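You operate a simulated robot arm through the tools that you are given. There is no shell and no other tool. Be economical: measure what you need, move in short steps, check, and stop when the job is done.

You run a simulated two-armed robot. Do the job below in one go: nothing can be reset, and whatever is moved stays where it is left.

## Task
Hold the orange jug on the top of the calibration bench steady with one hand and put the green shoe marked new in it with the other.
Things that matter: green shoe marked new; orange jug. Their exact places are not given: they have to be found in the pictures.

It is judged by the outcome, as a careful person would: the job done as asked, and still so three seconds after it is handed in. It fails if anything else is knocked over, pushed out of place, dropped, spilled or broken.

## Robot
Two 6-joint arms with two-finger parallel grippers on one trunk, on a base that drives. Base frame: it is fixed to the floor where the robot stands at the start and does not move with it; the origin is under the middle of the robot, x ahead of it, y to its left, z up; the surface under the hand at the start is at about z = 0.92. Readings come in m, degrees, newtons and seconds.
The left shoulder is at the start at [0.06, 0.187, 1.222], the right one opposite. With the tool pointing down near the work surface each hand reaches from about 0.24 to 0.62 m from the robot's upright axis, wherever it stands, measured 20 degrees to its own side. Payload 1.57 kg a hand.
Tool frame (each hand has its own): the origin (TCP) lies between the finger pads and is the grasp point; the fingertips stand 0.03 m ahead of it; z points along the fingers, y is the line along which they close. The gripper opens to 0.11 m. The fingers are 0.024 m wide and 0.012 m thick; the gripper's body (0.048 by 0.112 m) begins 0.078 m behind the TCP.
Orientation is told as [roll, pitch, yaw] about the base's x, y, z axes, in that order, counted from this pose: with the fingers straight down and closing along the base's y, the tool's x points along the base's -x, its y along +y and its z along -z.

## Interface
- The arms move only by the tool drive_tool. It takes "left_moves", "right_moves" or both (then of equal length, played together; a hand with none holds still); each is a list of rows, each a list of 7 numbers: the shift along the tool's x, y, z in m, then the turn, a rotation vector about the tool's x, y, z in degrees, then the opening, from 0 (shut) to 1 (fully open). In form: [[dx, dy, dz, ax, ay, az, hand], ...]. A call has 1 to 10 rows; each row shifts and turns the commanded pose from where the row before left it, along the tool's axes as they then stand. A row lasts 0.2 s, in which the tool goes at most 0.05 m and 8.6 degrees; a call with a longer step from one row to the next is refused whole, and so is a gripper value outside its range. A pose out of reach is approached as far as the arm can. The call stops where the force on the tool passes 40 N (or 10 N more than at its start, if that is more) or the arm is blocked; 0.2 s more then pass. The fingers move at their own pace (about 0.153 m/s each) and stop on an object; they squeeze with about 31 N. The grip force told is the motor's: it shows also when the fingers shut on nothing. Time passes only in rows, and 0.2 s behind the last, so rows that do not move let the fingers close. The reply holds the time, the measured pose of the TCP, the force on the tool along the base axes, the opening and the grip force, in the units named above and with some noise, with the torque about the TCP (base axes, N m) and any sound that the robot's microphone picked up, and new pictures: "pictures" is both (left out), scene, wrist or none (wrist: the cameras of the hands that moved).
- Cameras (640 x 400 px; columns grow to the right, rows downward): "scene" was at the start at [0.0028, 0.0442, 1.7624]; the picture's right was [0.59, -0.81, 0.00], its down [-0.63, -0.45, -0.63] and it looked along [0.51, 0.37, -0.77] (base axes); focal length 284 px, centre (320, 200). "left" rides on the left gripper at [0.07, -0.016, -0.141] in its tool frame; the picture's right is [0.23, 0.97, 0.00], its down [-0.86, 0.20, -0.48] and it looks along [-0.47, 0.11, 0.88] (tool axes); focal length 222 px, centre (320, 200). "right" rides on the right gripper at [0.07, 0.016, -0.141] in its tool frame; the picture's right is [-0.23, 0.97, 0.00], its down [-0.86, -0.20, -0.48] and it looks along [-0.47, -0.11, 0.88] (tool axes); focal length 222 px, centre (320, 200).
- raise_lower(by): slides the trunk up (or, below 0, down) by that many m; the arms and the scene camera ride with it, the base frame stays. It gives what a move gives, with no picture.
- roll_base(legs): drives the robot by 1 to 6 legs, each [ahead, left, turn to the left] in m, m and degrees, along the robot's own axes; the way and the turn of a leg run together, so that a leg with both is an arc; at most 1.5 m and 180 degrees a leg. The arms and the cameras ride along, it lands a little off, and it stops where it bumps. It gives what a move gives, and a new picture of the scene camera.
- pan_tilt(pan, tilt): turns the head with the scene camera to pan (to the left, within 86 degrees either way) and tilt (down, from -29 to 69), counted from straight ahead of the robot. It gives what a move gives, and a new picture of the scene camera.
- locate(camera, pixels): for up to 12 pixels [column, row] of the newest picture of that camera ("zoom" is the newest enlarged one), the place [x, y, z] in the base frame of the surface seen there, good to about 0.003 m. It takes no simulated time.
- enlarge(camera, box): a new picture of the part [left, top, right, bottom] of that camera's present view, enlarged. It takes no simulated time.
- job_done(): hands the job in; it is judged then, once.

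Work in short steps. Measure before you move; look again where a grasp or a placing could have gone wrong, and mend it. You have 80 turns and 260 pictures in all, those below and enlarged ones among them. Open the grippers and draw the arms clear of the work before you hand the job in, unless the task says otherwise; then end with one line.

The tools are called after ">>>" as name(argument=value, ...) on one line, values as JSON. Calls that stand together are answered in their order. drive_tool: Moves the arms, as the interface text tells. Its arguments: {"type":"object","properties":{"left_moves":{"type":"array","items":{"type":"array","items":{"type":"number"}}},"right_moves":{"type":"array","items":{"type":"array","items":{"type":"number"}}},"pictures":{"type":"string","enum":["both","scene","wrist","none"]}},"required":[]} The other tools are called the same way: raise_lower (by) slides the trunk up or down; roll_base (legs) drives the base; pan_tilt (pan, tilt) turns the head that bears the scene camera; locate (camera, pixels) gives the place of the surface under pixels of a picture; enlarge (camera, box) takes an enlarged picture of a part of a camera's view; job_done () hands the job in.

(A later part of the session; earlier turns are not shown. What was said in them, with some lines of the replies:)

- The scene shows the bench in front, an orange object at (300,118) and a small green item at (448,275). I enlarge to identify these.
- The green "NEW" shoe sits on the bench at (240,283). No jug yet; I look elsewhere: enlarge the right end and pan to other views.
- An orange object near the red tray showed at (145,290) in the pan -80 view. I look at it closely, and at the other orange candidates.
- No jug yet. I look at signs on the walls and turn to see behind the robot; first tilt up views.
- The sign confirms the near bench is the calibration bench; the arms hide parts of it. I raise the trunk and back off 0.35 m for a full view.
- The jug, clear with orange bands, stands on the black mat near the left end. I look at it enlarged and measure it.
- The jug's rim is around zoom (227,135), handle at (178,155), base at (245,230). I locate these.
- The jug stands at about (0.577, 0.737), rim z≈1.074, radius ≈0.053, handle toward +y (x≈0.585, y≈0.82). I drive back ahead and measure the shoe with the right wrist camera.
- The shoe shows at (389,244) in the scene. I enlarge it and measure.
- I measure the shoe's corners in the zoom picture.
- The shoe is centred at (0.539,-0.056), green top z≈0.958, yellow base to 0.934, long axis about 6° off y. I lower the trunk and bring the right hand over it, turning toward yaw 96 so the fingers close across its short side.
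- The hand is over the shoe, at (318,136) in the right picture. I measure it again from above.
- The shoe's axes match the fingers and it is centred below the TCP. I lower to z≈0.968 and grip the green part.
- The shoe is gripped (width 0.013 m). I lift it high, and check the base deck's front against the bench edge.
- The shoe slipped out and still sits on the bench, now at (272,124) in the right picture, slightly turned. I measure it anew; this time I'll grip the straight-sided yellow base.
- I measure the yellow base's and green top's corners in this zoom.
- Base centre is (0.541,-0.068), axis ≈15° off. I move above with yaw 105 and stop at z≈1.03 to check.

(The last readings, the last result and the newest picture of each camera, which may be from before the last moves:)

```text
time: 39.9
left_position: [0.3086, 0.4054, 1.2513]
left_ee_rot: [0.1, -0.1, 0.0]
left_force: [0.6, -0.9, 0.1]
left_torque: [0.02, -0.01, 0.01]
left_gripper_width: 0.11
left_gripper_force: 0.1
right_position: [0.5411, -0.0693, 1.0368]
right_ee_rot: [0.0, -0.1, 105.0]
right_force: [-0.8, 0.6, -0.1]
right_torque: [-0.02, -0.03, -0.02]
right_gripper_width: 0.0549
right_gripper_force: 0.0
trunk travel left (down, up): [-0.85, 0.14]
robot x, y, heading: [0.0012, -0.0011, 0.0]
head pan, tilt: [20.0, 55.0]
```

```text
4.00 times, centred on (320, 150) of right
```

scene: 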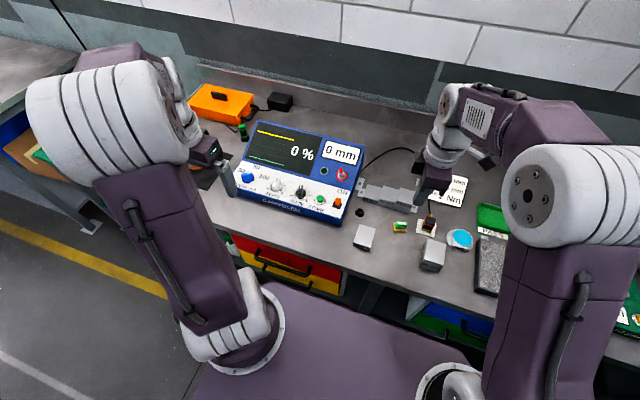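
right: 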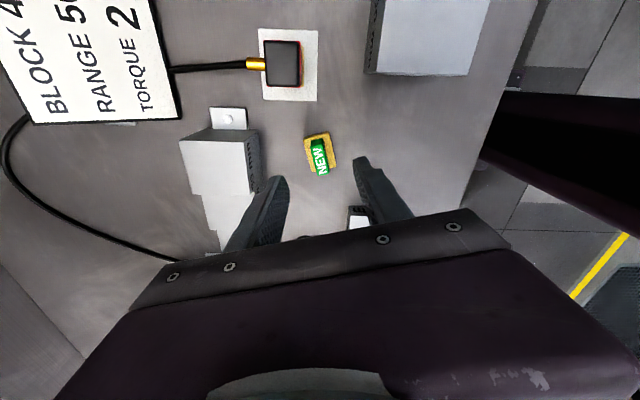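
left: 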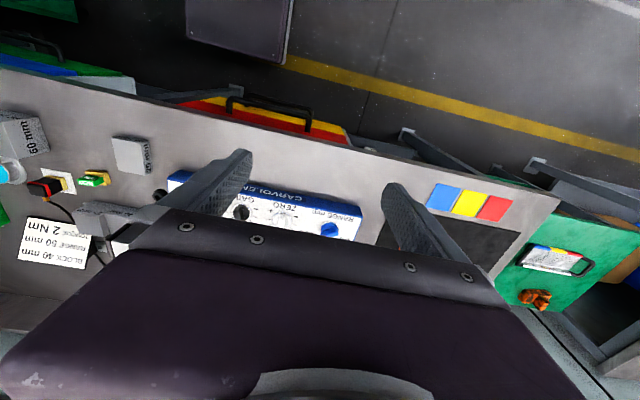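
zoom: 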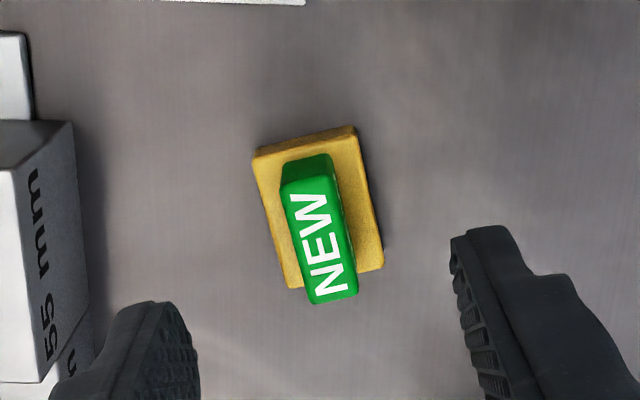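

Aligned. I lower 0.08 m and grip the base, then lift gently 2 cm to test.

>>> drive_tool(right_moves=[[0, 0, 0.04, 0, 0, 0, 0.5], [0, 0, 0.03, 0, 0, 0, 0.5], [0, 0, 0.0095, 0, 0, 0, 0.5], [0, 0, 0, 0, 0, 0, 0.5], [0, 0, 0, 0, 0, 0, 0], [0, 0, 0, 0, 0, 0, 0], [0, 0, 0, 0, 0, 0, 0], [0, 0, -0.01, 0, 0, 0, 0], [0, 0, -0.02, 0, 0, 0, 0], [0, 0, 0, 0, 0, 0, 0]], pictures="wrist")

```text
time: 42.1
left_position: [0.3091, 0.4043, 1.2523]
left_ee_rot: [0.1, 0.0, -0.1]
left_force: [0.1, -0.7, 1.1]
left_torque: [-0.01, 0.0, 0.01]
left_gripper_width: 0.1099
left_gripper_force: 0.2
right_position: [0.541, -0.0691, 0.9896]
right_ee_rot: [0.0, 0.0, 105.1]
right_force: [-0.3, -0.1, -0.9]
right_torque: [0.0, 0.0, 0.02]
right_gripper_width: 0.0287
right_gripper_force: 31.2
trunk travel left (down, up): [-0.85, 0.14]
robot x, y, heading: [0.0019, 0.001, 0.0]
head pan, tilt: [20.0, 55.0]
```

right: 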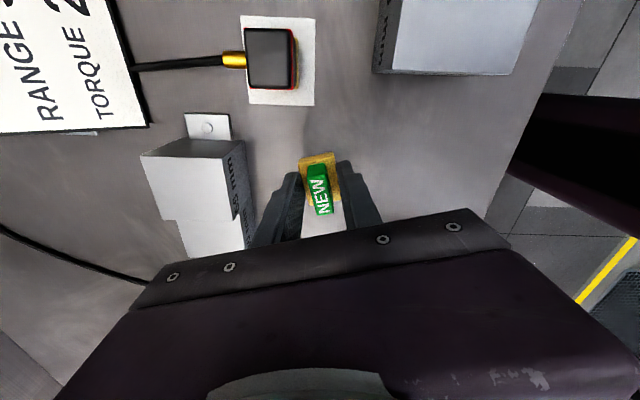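

The shoe is held (width 0.0287, lifted). I lift on up smoothly and draw the hand back a bit.

>>> drive_tool(right_moves=[[0, 0, -0.02, 0, 0, 0, 0], [0, 0, -0.03, 0, 0, 0, 0], [0, 0, -0.035, 0, 0, 0, 0], [0, 0, -0.035, 0, 0, 0, 0], [0, 0, -0.035, 0, 0, 0, 0], [0, 0, -0.035, 0, 0, 0, 0], [0, 0, -0.03, 0, 0, 0, 0], [0, 0.02, -0.02, 0, 0, 0, 0], [0, 0.03, 0, 0, 0, 0, 0], [0, 0, 0, 0, 0, 0, 0]], pictures="both")

```text
time: 44.3
left_position: [0.3096, 0.4042, 1.2535]
left_ee_rot: [0.0, 0.0, 0.0]
left_force: [0.1, 0.0, -0.7]
left_torque: [-0.03, 0.0, 0.0]
left_gripper_width: 0.1098
left_gripper_force: 0.1
right_position: [0.4909, -0.0832, 1.2274]
right_ee_rot: [0.0, 0.1, 105.1]
right_force: [-0.2, -0.4, -0.6]
right_torque: [-0.02, -0.02, 0.02]
right_gripper_width: 0.0291
right_gripper_force: 30.9
trunk travel left (down, up): [-0.85, 0.14]
robot x, y, heading: [0.0042, -0.0005, -0.1]
head pan, tilt: [20.0, 55.0]
```

scene: 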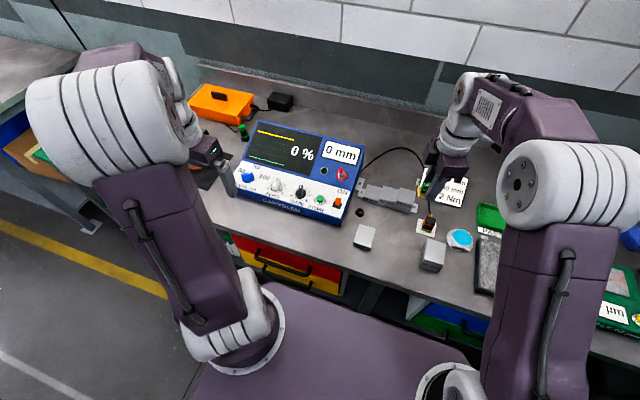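
right: 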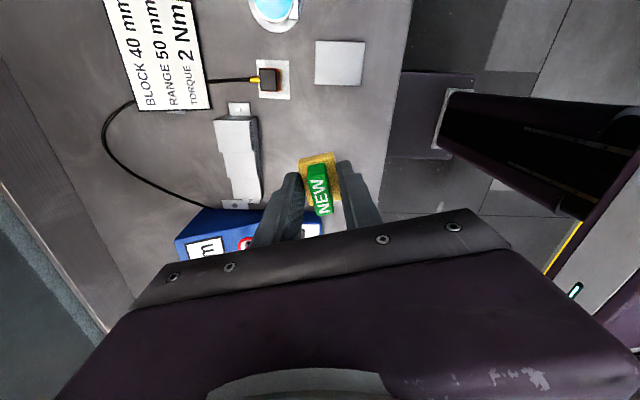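

The shoe is held firmly. I check the gap between the base front and the bench edge in the right picture.

>>> locate(camera="right", pixels=[[400, 110], [430, 100], [395, 60], [380, 180], [425, 155], [400, 145]])

```text
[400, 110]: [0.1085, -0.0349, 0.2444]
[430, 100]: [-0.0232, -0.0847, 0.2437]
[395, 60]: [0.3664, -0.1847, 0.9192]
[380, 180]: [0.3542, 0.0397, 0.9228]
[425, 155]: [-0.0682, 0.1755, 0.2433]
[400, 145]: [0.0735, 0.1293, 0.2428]
```

There's room: I drive left 0.78 m, then ahead 0.07 m to face the jug with both hands.

>>> roll_base(legs=[[0, 0.78, 0], [0.07, 0, 0]])

>>> drive_tool(left_moves=[[0, 0, 0, 0, 0, 0, 1]], right_moves=[[0, 0, 0, 0, 0, 0, 0]], pictures="wrist")

>>> pan_tilt(pan=0, tilt=58)

```text
time: 49.1
left_position: [0.373, 1.1832, 1.2546]
left_ee_rot: [0.0, -0.5, -0.1]
left_force: [-1.4, 0.8, 0.1]
left_torque: [0.01, -0.06, -0.05]
left_gripper_width: 0.11
left_gripper_force: 0.1
right_position: [0.5535, 0.6956, 1.2315]
right_ee_rot: [-0.5, 0.2, 105.1]
right_force: [-1.2, 0.5, 0.3]
right_torque: [0.04, -0.07, 0.03]
right_gripper_width: 0.0288
right_gripper_force: 30.5
trunk travel left (down, up): [-0.85, 0.14]
robot x, y, heading: [0.0739, 0.7809, -0.2]
head pan, tilt: [20.0, 55.0]
```

scene: 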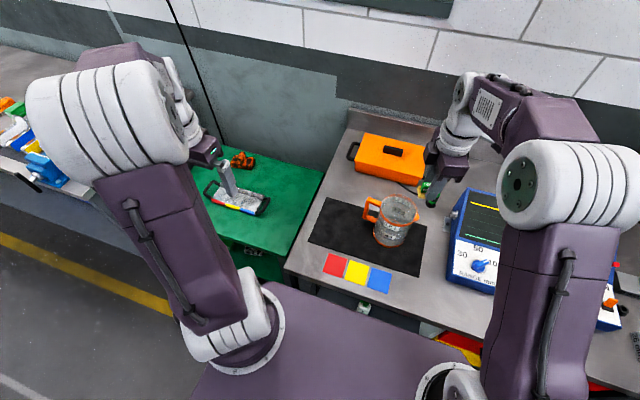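

```text
time: 49.5
left_position: [0.3818, 1.1858, 1.2519]
left_ee_rot: [0.0, 0.0, -0.2]
left_force: [0.0, -0.1, 0.0]
left_torque: [0.01, -0.04, -0.02]
left_gripper_width: 0.1099
left_gripper_force: 0.0
right_position: [0.5637, 0.6961, 1.229]
right_ee_rot: [0.0, 0.0, 105.0]
right_force: [0.4, 0.2, 0.5]
right_torque: [0.02, -0.05, 0.03]
right_gripper_width: 0.0285
right_gripper_force: 31.1
trunk travel left (down, up): [-0.85, 0.14]
robot x, y, heading: [0.0743, 0.7807, -0.7]
head pan, tilt: [20.0, 55.0]
```

right: 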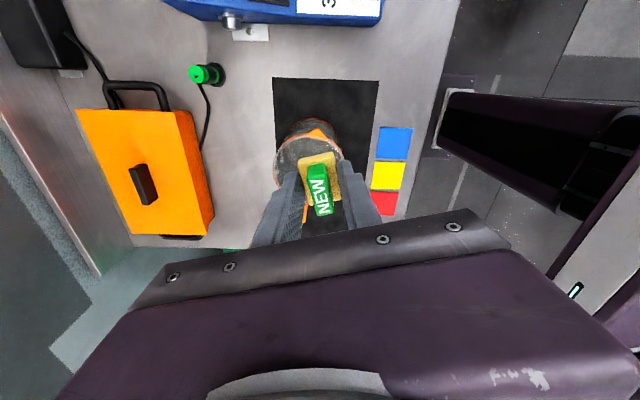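
left: 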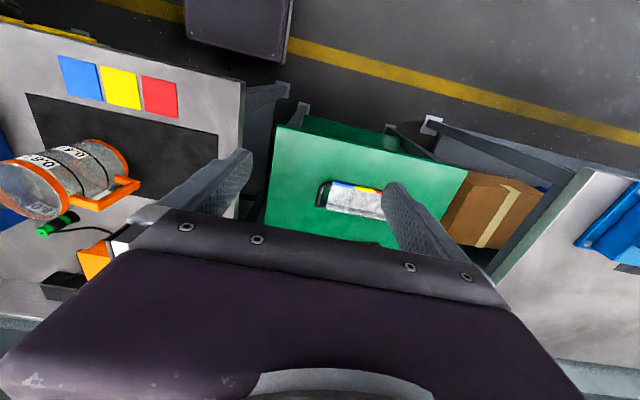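

```text
time: 50.4
left_position: [0.3806, 1.1845, 1.254]
left_ee_rot: [0.1, -0.2, -0.2]
left_force: [0.3, -0.2, 0.1]
left_torque: [0.01, -0.05, 0.02]
left_gripper_width: 0.1102
left_gripper_force: 0.0
right_position: [0.5598, 0.6962, 1.2297]
right_ee_rot: [-0.1, 0.0, 105.0]
right_force: [-0.7, 0.1, 0.6]
right_torque: [0.01, -0.03, 0.01]
right_gripper_width: 0.029
right_gripper_force: 30.7
trunk travel left (down, up): [-0.85, 0.14]
robot x, y, heading: [0.0755, 0.7836, -0.4]
head pan, tilt: [0.0, 58.0]
```

scene: 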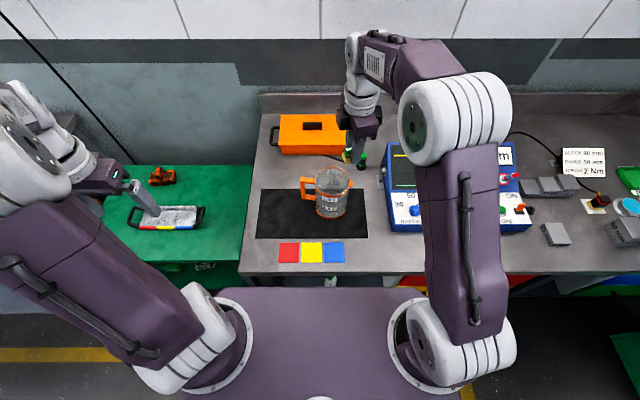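

Good view. I enlarge the jug at (330,193) and measure the handle and rim.

>>> enlarge(camera="scene", box=[282, 155, 370, 225])

```text
5.71 times, centred on (326, 190) of scene
```

zoom: 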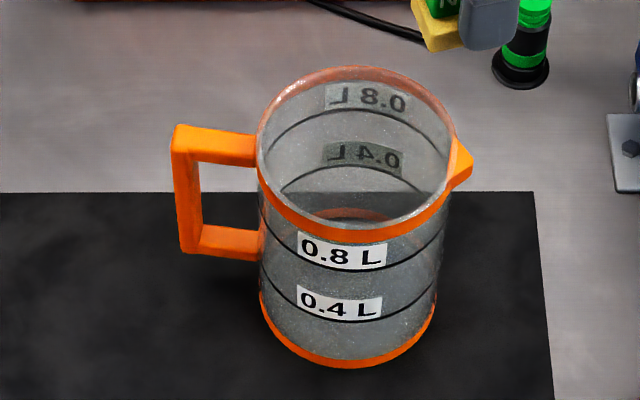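

>>> locate(camera="zoom", pixels=[[178, 128], [215, 130], [215, 160], [250, 140], [250, 160], [188, 200], [188, 240], [230, 240], [260, 155], [355, 235], [452, 150], [350, 70]])

>>> locate(camera="zoom", pixels=[[178, 145], [190, 160], [290, 220], [420, 218], [290, 90], [430, 95], [350, 215], [350, 180], [465, 160], [345, 362], [200, 128], [240, 128]])

```text
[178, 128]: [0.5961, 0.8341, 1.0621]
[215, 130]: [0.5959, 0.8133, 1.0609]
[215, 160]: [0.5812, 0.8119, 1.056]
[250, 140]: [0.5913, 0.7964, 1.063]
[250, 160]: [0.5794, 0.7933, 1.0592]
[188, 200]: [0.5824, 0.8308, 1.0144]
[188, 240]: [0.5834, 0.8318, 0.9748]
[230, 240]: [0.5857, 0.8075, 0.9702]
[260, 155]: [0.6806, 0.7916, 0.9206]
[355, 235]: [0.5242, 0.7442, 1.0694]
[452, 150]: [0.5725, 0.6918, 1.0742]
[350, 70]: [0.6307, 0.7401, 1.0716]
```

```text
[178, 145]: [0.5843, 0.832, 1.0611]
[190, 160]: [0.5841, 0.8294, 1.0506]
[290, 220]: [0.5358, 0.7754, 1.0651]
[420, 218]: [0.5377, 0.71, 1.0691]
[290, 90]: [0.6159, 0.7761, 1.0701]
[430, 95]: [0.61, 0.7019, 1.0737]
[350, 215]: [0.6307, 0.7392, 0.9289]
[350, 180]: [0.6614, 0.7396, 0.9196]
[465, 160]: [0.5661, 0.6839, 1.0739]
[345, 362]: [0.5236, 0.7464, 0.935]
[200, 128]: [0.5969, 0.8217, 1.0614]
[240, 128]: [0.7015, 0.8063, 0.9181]
```

Handle bar is centred near (0.590, 0.825), z 0.97–1.06, about 7° off +y; jug centre (0.577,0.742). To keep the wrists apart, I turn the left hand to yaw -97 and then tilt it 40° outward.

>>> drive_tool(left_moves=[[0, 0, 0, 0, 0, 8.1, 1], [0, 0, 0, 0, 0, 8.1, 1], [0, 0, 0, 0, 0, 8.1, 1], [0, 0, 0, 0, 0, 8.1, 1], [0, 0, 0, 0, 0, 8.1, 1], [0, 0, 0, 0, 0, 8.1, 1], [0, 0, 0, 0, 0, 8.1, 1], [0, 0, 0, 0, 0, 8.1, 1], [0, 0, 0, 0, 0, 8.1, 1], [0, 0, 0, 0, 0, 8.1, 1]], pictures="none")

>>> drive_tool(left_moves=[[0, 0, 0, 0, 0, 8.0, 1], [0, 0, 0, 0, 0, 7.9, 0.8], [0, 0, 0, 0, -8, 0, 0.6], [0, 0, 0, 0, -8, 0, 0.5], [0, 0, 0, 0, -8, 0, 0.5], [0, 0, 0, 0, -8, 0, 0.5], [0, 0, 0, 0, -8, 0, 0.5], [0, 0, 0, 0, 0, 0, 0.5]], pictures="scene")

```text
time: 52.5
left_position: [0.3816, 1.1849, 1.2525]
left_ee_rot: [0.0, -0.1, -81.4]
left_force: [0.7, 0.8, 1.6]
left_torque: [0.0, 0.02, -0.01]
left_gripper_width: 0.1101
left_gripper_force: 0.1
right_position: [0.5619, 0.697, 1.2285]
right_ee_rot: [-0.1, 0.0, 105.0]
right_force: [0.6, 0.7, 0.0]
right_torque: [0.02, -0.04, 0.02]
right_gripper_width: 0.0289
right_gripper_force: 31.0
trunk travel left (down, up): [-0.85, 0.14]
robot x, y, heading: [0.0741, 0.7775, -0.3]
head pan, tilt: [0.0, 58.0]
```

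```text
time: 54.4
left_position: [0.381, 1.184, 1.2523]
left_ee_rot: [0.0, -40.1, -97.1]
left_force: [-1.4, -0.1, -0.4]
left_torque: [-0.01, 0.02, 0.02]
left_gripper_width: 0.0551
left_gripper_force: 0.1
right_position: [0.5611, 0.6952, 1.2293]
right_ee_rot: [0.0, -0.1, 105.0]
right_force: [0.7, 0.4, -0.3]
right_torque: [0.02, 0.01, 0.0]
right_gripper_width: 0.0287
right_gripper_force: 30.8
trunk travel left (down, up): [-0.85, 0.14]
robot x, y, heading: [0.0738, 0.7784, -0.2]
head pan, tilt: [0.0, 58.0]
```

scene: 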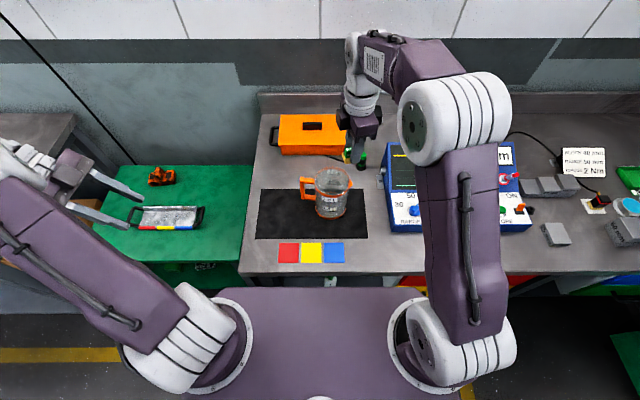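

The left hand is tilted as wanted. I move it to the pre-grasp point (0.599, 0.90, 1.127).

>>> drive_tool(left_moves=[[-0.01263, 0.0279, 0.02904, 0, 0, 0, 0.5], [-0.01263, 0.0279, 0.02904, 0, 0, 0, 0.5], [-0.01263, 0.0279, 0.02904, 0, 0, 0, 0.5], [-0.01263, 0.0279, 0.02904, 0, 0, 0, 0.5], [-0.01263, 0.0279, 0.02904, 0, 0, 0, 0.5], [-0.01263, 0.0279, 0.02904, 0, 0, 0, 0.5], [-0.01263, 0.0279, 0.02904, 0, 0, 0, 0.5], [-0.01263, 0.0279, 0.02904, 0, 0, 0, 0.5], [-0.01263, 0.0279, 0.02904, 0, 0, 0, 0.5], [0, 0, 0, 0, 0, 0, 0.5]], pictures="both")

>>> enlarge(camera="scene", box=[230, 120, 390, 220])

```text
time: 56.5
left_position: [0.5974, 0.9029, 1.1245]
left_ee_rot: [0.0, -40.0, -97.1]
left_force: [-0.2, -1.1, -0.3]
left_torque: [0.02, -0.02, 0.0]
left_gripper_width: 0.0548
left_gripper_force: 0.1
right_position: [0.5618, 0.697, 1.2282]
right_ee_rot: [0.1, 0.0, 105.1]
right_force: [0.3, -0.3, 0.0]
right_torque: [-0.02, -0.02, 0.01]
right_gripper_width: 0.0286
right_gripper_force: 31.1
trunk travel left (down, up): [-0.85, 0.14]
robot x, y, heading: [0.0715, 0.7837, 0.4]
head pan, tilt: [0.0, 58.0]
```

scene: 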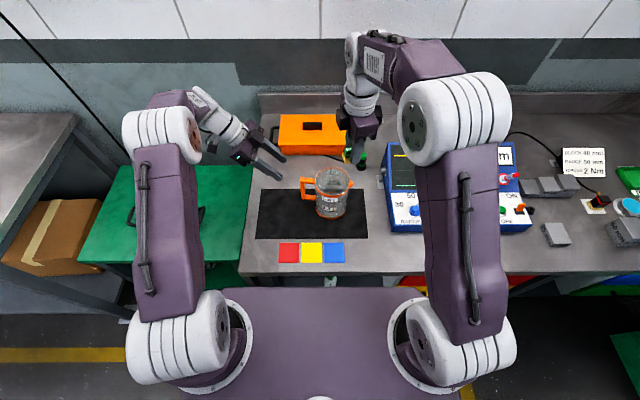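
left: 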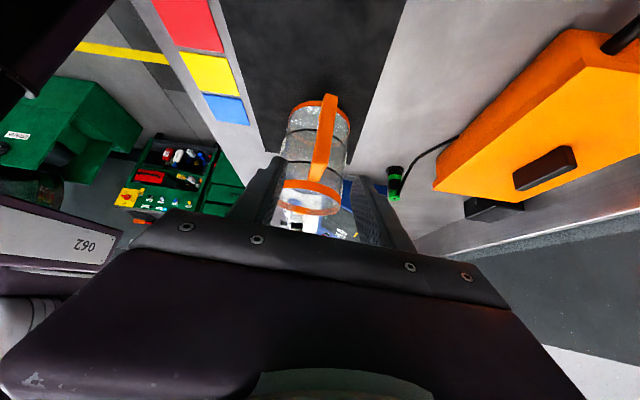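

```text
4.00 times, centred on (310, 170) of scene
```

zoom: 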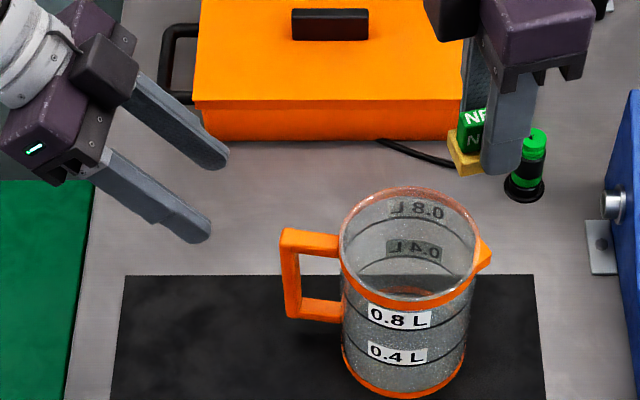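

The handle lies between the fingers' line. I verify the handle bar with the left camera (around (325,135)).

>>> locate(camera="left", pixels=[[331, 98], [326, 120], [322, 145], [318, 170], [314, 150], [332, 130]])

```text
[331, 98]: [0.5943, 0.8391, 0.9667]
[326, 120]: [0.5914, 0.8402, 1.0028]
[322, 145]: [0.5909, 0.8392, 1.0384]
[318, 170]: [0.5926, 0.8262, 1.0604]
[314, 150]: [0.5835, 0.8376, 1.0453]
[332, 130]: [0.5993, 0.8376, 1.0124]
```

Bar centre is (0.5915, 0.831), 16 mm wide. I advance along the fingers 0.116 m and close on it.

>>> drive_tool(left_moves=[[0.0007, 0.0031, 0.03, 0, 0, 0, 0.5], [0, 0, 0.03, 0, 0, 0, 0.5], [0, 0, 0.03, 0, 0, 0, 0.45], [0, 0, 0.016, 0, 0, 0, 0.4], [0, 0, 0.01, 0, 0, 0, 0.4], [0, 0, 0, 0, 0, 0, 0.4]], pictures="both")

>>> enlarge(camera="scene", box=[230, 120, 390, 220])

```text
time: 58.0
left_position: [0.5932, 0.8269, 1.0354]
left_ee_rot: [0.0, -39.9, -97.1]
left_force: [0.5, 1.2, 0.2]
left_torque: [0.01, 0.03, 0.0]
left_gripper_width: 0.0439
left_gripper_force: 0.0
right_position: [0.5612, 0.6971, 1.2291]
right_ee_rot: [0.0, 0.0, 105.0]
right_force: [0.4, -0.1, -0.1]
right_torque: [0.0, -0.02, 0.02]
right_gripper_width: 0.0288
right_gripper_force: 30.5
trunk travel left (down, up): [-0.85, 0.14]
robot x, y, heading: [0.0746, 0.7815, -0.2]
head pan, tilt: [0.0, 58.0]
```

scene: 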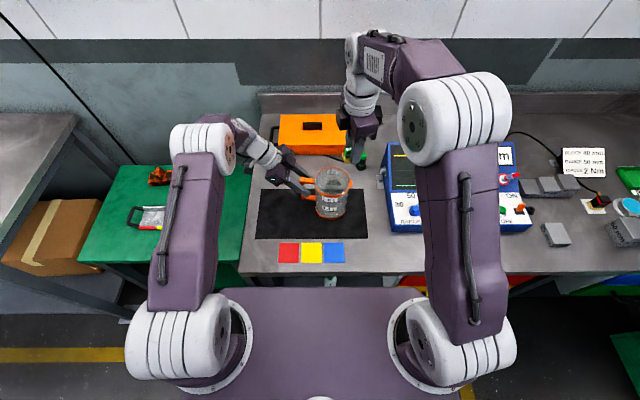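
left: 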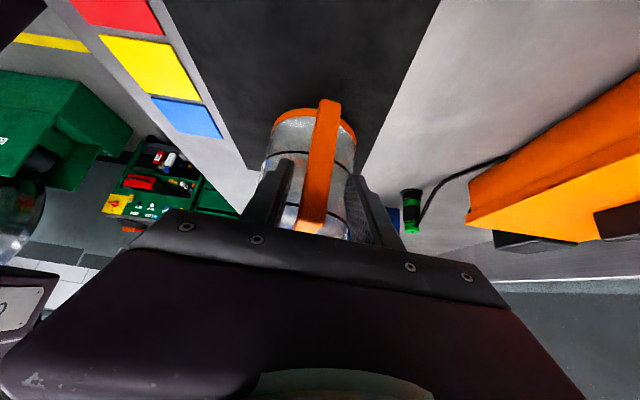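

```text
4.00 times, centred on (310, 170) of scene
```

zoom: 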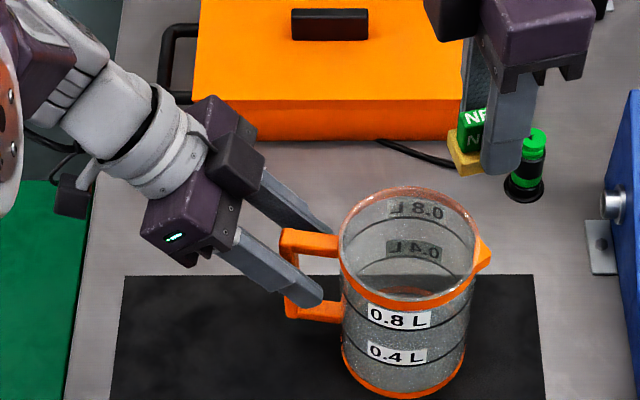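

The fingers straddle the handle bar. I close gradually.

>>> drive_tool(left_moves=[[0, -0.0015, 0, 0, 0, 0, 0.3], [0, 0, 0, 0, 0, 0, 0.22], [0, 0, 0, 0, 0, 0, 0.16], [0, 0, 0, 0, 0, 0, 0.1], [0, 0, 0, 0, 0, 0, 0.0], [0, 0, 0, 0, 0, 0, 0.0]], pictures="scene")

>>> enlarge(camera="scene", box=[282, 155, 370, 225])

>>> locate(camera="zoom", pixels=[[290, 220], [420, 218], [355, 235], [430, 95], [350, 70], [345, 362], [452, 150], [290, 90]])

```text
time: 59.4
left_position: [0.5929, 0.828, 1.035]
left_ee_rot: [0.0, -40.0, -97.1]
left_force: [-0.9, 0.8, 0.4]
left_torque: [0.01, 0.11, -0.09]
left_gripper_width: 0.0182
left_gripper_force: 31.3
right_position: [0.5623, 0.6962, 1.2278]
right_ee_rot: [0.0, 0.0, 105.0]
right_force: [-0.4, 0.2, -0.4]
right_torque: [0.01, 0.01, -0.01]
right_gripper_width: 0.029
right_gripper_force: 31.0
trunk travel left (down, up): [-0.85, 0.14]
robot x, y, heading: [0.0764, 0.7808, -0.1]
head pan, tilt: [0.0, 58.0]
```

scene: 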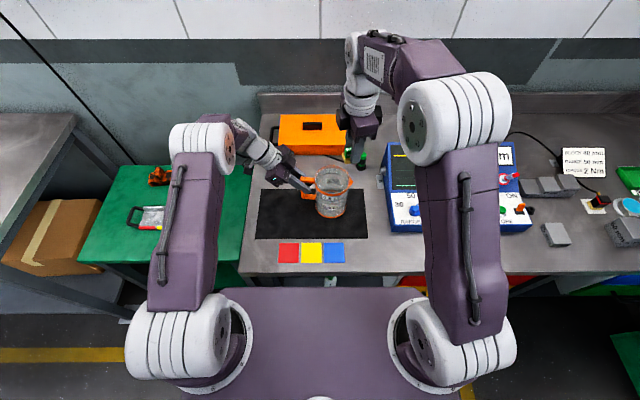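

```text
5.71 times, centred on (326, 190) of scene
```

zoom: 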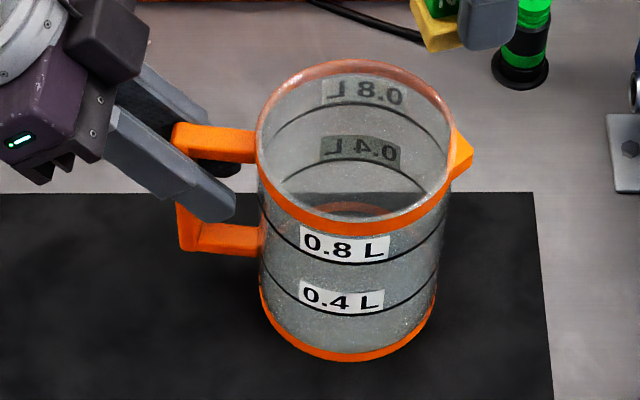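

```text
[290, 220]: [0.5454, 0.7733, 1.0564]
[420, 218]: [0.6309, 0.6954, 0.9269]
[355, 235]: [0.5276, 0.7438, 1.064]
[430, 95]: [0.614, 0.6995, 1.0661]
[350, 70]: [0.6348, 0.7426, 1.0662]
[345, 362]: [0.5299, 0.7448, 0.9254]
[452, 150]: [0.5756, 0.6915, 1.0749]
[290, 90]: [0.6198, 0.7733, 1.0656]
```

Jug is held by the handle (width 0.018), centre now ≈(0.581,0.742). I bring the right hand over the mouth and lower to z≈1.13 for a check.

>>> drive_tool(right_moves=[[-0.0185, -0.015, 0, 0, 0, 0, 0], [-0.0185, -0.0151, 0, 0, 0, 0, 0], [0, 0, 0.03, 0, 0, 0, 0], [0, 0, 0.03, 0, 0, 0, 0], [0, 0, 0.03, 0, 0, 0, 0], [0, 0, 0, 0, 0, 0, 0]], pictures="both")

>>> enlarge(camera="scene", box=[270, 120, 390, 225])

```text
time: 60.8
left_position: [0.5925, 0.8276, 1.0364]
left_ee_rot: [0.0, -39.9, -97.2]
left_force: [0.5, 1.3, 0.4]
left_torque: [0.04, 0.06, -0.03]
left_gripper_width: 0.0182
left_gripper_force: 30.7
right_position: [0.5814, 0.7412, 1.137]
right_ee_rot: [0.0, 0.0, 105.0]
right_force: [0.1, -0.3, -0.9]
right_torque: [0.01, -0.03, 0.04]
right_gripper_width: 0.0289
right_gripper_force: 30.8
trunk travel left (down, up): [-0.85, 0.14]
robot x, y, heading: [0.0798, 0.7812, -0.4]
head pan, tilt: [0.0, 58.0]
```

scene: 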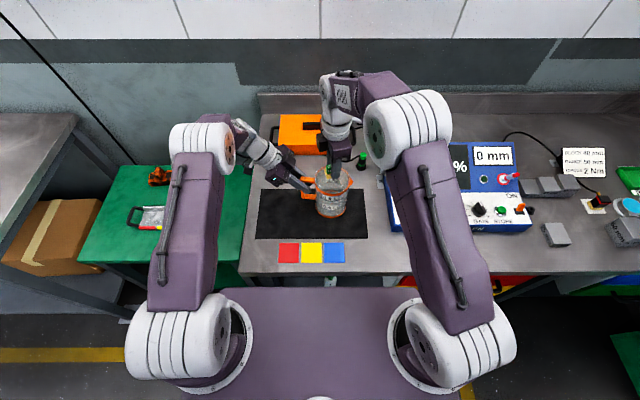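
right: 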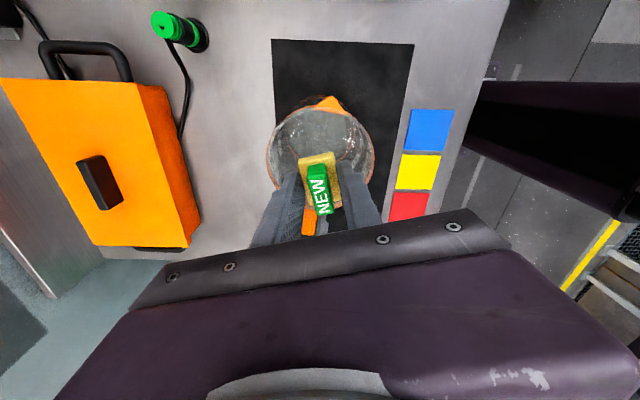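

```text
3.81 times, centred on (330, 172) of scene
```

zoom: 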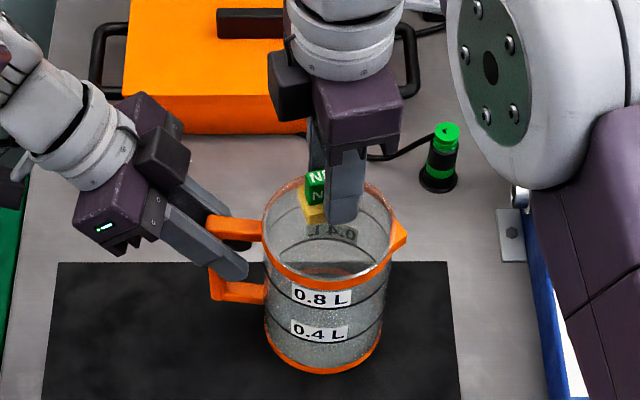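

Centred over the mouth. I descend slowly into the jug to z≈1.012, watching forces.

>>> drive_tool(right_moves=[[0, 0, 0.02, 0, 0, 0, 0], [0, 0, 0.02, 0, 0, 0, 0], [0, 0, 0.02, 0, 0, 0, 0], [0, 0, 0.02, 0, 0, 0, 0], [0, 0, 0.02, 0, 0, 0, 0], [0, 0, 0.015, 0, 0, 0, 0], [0, 0, 0.01, 0, 0, 0, 0], [0, 0, 0, 0, 0, 0, 0]], pictures="both")

>>> enlarge(camera="scene", box=[270, 120, 390, 225])

```text
time: 62.5
left_position: [0.5926, 0.8276, 1.0351]
left_ee_rot: [-0.1, -40.1, -97.1]
left_force: [-0.4, 1.3, -0.5]
left_torque: [0.06, 0.06, -0.12]
left_gripper_width: 0.0182
left_gripper_force: 30.9
right_position: [0.5804, 0.7399, 1.0135]
right_ee_rot: [-0.1, 0.0, 105.1]
right_force: [-0.2, 0.1, -0.5]
right_torque: [0.01, 0.02, -0.01]
right_gripper_width: 0.0288
right_gripper_force: 30.7
trunk travel left (down, up): [-0.85, 0.14]
robot x, y, heading: [0.071, 0.7798, -0.0]
head pan, tilt: [0.0, 58.0]
```

scene: 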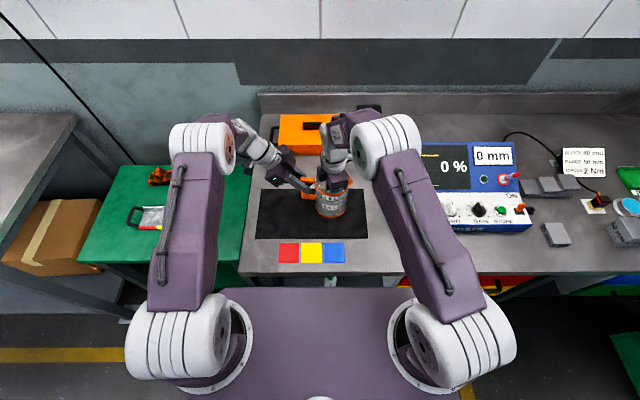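
right: 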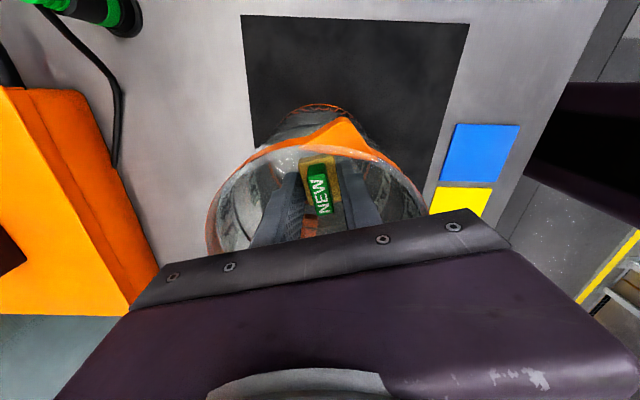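

```text
3.81 times, centred on (330, 172) of scene
```

zoom: 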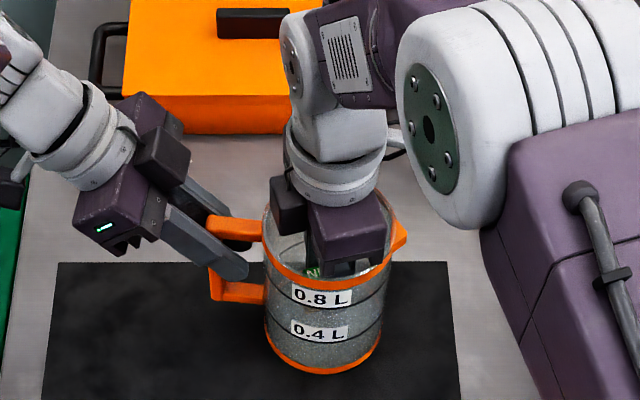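

The shoe is inside the jug with no contact. I go 8 mm further and open the fingers modestly to release.

>>> drive_tool(right_moves=[[0, 0, 0.008, 0, 0, 0, 0], [0, 0, 0, 0, 0, 0, 0], [0, 0, 0, 0, 0, 0, 0.33], [0, 0, 0, 0, 0, 0, 0.4], [0, 0, 0, 0, 0, 0, 0.42], [0, 0, 0, 0, 0, 0, 0.42]], pictures="wrist")

```text
time: 64.0
left_position: [0.5929, 0.8279, 1.0352]
left_ee_rot: [0.1, -40.1, -97.2]
left_force: [-0.9, 0.9, -0.3]
left_torque: [0.0, 0.1, -0.11]
left_gripper_width: 0.0184
left_gripper_force: 31.0
right_position: [0.582, 0.7406, 1.0055]
right_ee_rot: [0.0, 0.0, 105.0]
right_force: [0.3, 0.1, 0.3]
right_torque: [-0.03, -0.02, -0.02]
right_gripper_width: 0.0463
right_gripper_force: 0.0
trunk travel left (down, up): [-0.85, 0.14]
robot x, y, heading: [0.0756, 0.7815, -0.1]
head pan, tilt: [0.0, 58.0]
```

right: 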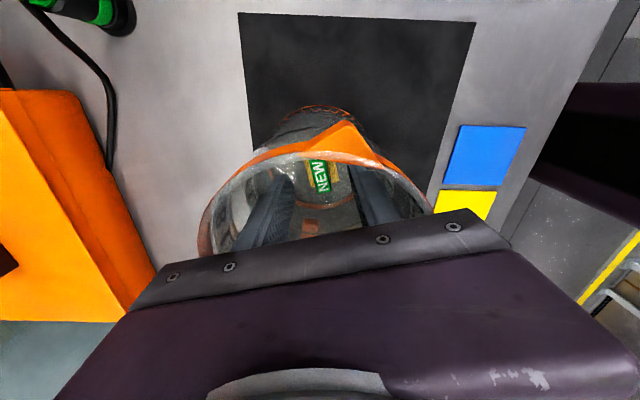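

The shoe dropped to the jug's floor, standing upright. I raise the right hand straight out, then aside.

>>> drive_tool(right_moves=[[0, 0, -0.02, 0, 0, 0, 0.42], [0, 0, -0.03, 0, 0, 0, 0.42], [0, 0, -0.03, 0, 0, 0, 0.42], [0, 0, -0.04, 0, 0, 0, 0.42], [0, 0, -0.04, 0, 0, 0, 0.42], [0, 0, -0.04, 0, 0, 0, 0.42], [0.04, 0.01, -0.02, 0, 0, 0, 0.42], [0.045, 0.01, 0, 0, 0, 0, 0.42], [0.045, 0.01, 0, 0, 0, 0, 0.42], [0, 0, 0, 0, 0, 0, 0.42]], pictures="scene")

>>> enlarge(camera="scene", box=[270, 140, 390, 225])

```text
time: 66.2
left_position: [0.5933, 0.8269, 1.0354]
left_ee_rot: [0.0, -40.0, -97.1]
left_force: [0.2, -0.6, -0.5]
left_torque: [-0.02, 0.06, 0.03]
left_gripper_width: 0.018
left_gripper_force: 31.2
right_position: [0.5871, 0.6052, 1.2272]
right_ee_rot: [0.0, 0.0, 105.0]
right_force: [-0.7, 0.7, -0.3]
right_torque: [-0.04, 0.01, 0.02]
right_gripper_width: 0.0464
right_gripper_force: 0.0
trunk travel left (down, up): [-0.85, 0.14]
robot x, y, heading: [0.0768, 0.7804, -0.4]
head pan, tilt: [0.0, 58.0]
```

scene: 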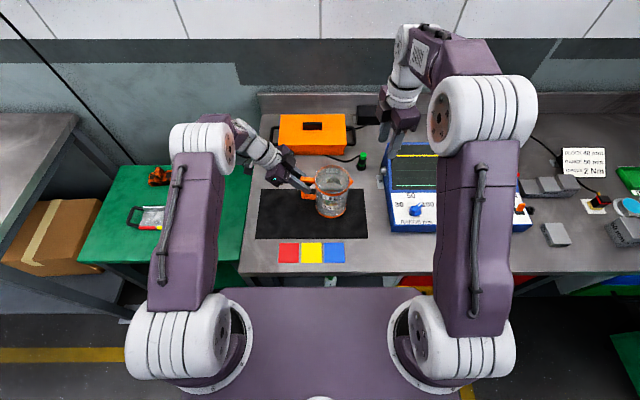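

```text
4.71 times, centred on (330, 182) of scene
```

zoom: 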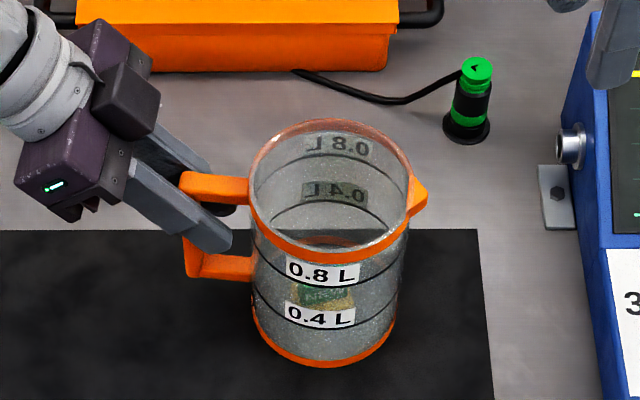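

The shoe is in the jug. Now I let go of the handle slowly and withdraw the left hand along its fingers.

>>> drive_tool(left_moves=[[0, 0, 0, 0, 0, 0, 0.2], [0, 0, 0, 0, 0, 0, 0.3], [0, 0, 0, 0, 0, 0, 0.42], [0, 0, -0.02, 0, 0, 0, 0.42], [0, 0, -0.03, 0, 0, 0, 0.42], [0, 0, -0.04, 0, 0, 0, 0.42], [0, 0, -0.04, 0, 0, 0, 0.42], [0, 0, -0.04, 0, 0, 0, 0.42], [0, 0, -0.04, 0, 0, 0, 0.42], [0, 0, -0.03, 0, 0, 0, 0.42]], pictures="scene")

>>> enlarge(camera="scene", box=[250, 120, 390, 225])

```text
time: 68.3
left_position: [0.6107, 0.9817, 1.2216]
left_ee_rot: [0.0, -40.0, -97.1]
left_force: [0.8, 0.2, -0.5]
left_torque: [0.0, -0.01, 0.0]
left_gripper_width: 0.0461
left_gripper_force: 0.1
right_position: [0.5863, 0.6065, 1.2271]
right_ee_rot: [0.0, 0.1, 105.0]
right_force: [0.1, -0.1, -0.2]
right_torque: [0.0, 0.02, -0.01]
right_gripper_width: 0.0461
right_gripper_force: 0.0
trunk travel left (down, up): [-0.85, 0.14]
robot x, y, heading: [0.0773, 0.7795, -0.1]
head pan, tilt: [0.0, 58.0]
```

scene: 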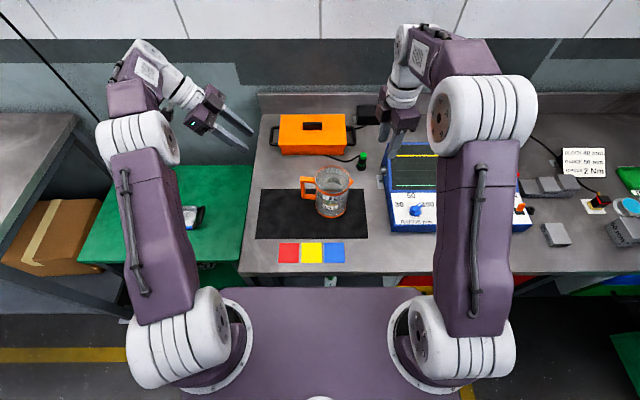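

```text
3.81 times, centred on (320, 172) of scene
```

zoom: 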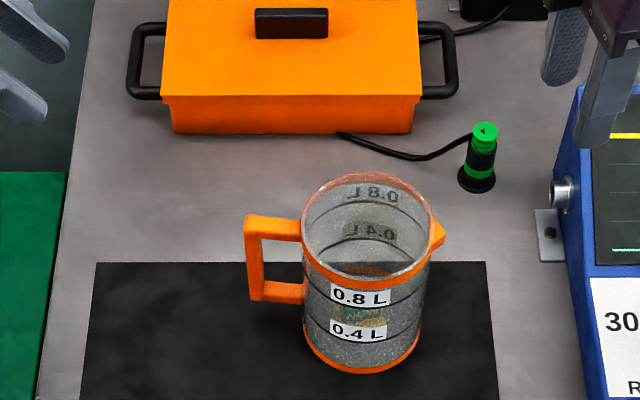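

The jug stands upright on the mat with the shoe inside and both hands are clear. I open the grippers fully and hand in.

>>> drive_tool(left_moves=[[0, 0, -0.02, 0, 0, 0, 1], [0, 0, 0, 0, 0, 0, 1], [0, 0, 0, 0, 0, 0, 1]], right_moves=[[0, 0, -0.02, 0, 0, 0, 1], [0, 0, 0, 0, 0, 0, 1], [0, 0, 0, 0, 0, 0, 1]], pictures="scene")

>>> job_done()

```text
time: 69.2
left_position: [0.6131, 0.9933, 1.2358]
left_ee_rot: [-0.1, -40.1, -97.1]
left_force: [-0.1, -0.1, 0.0]
left_torque: [-0.01, -0.02, 0.01]
left_gripper_width: 0.1098
left_gripper_force: 0.0
right_position: [0.5868, 0.6057, 1.2461]
right_ee_rot: [-0.1, 0.1, 104.9]
right_force: [0.2, 0.3, -0.4]
right_torque: [0.01, 0.0, -0.01]
right_gripper_width: 0.1101
right_gripper_force: 0.0
trunk travel left (down, up): [-0.85, 0.14]
robot x, y, heading: [0.0776, 0.7816, -0.4]
head pan, tilt: [0.0, 58.0]
```

scene: 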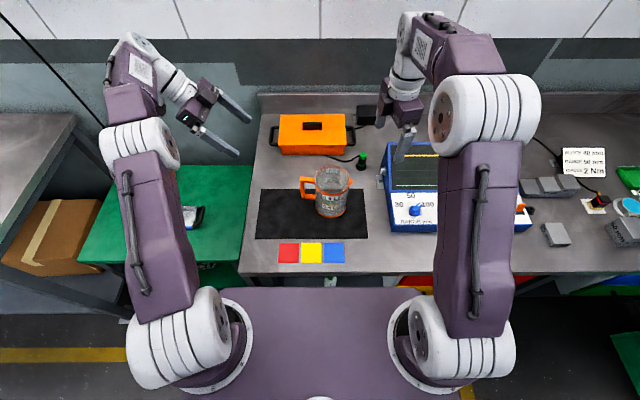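

```text
The job is handed in.
```

The green shoe marked NEW is in the orange jug: the left hand held the jug by its handle while the right hand lowered the shoe in and let it fall the last few centimetres, after one slipped first grasp; the jug stands on its mat, about 3 mm from where it was, with both hands clear.
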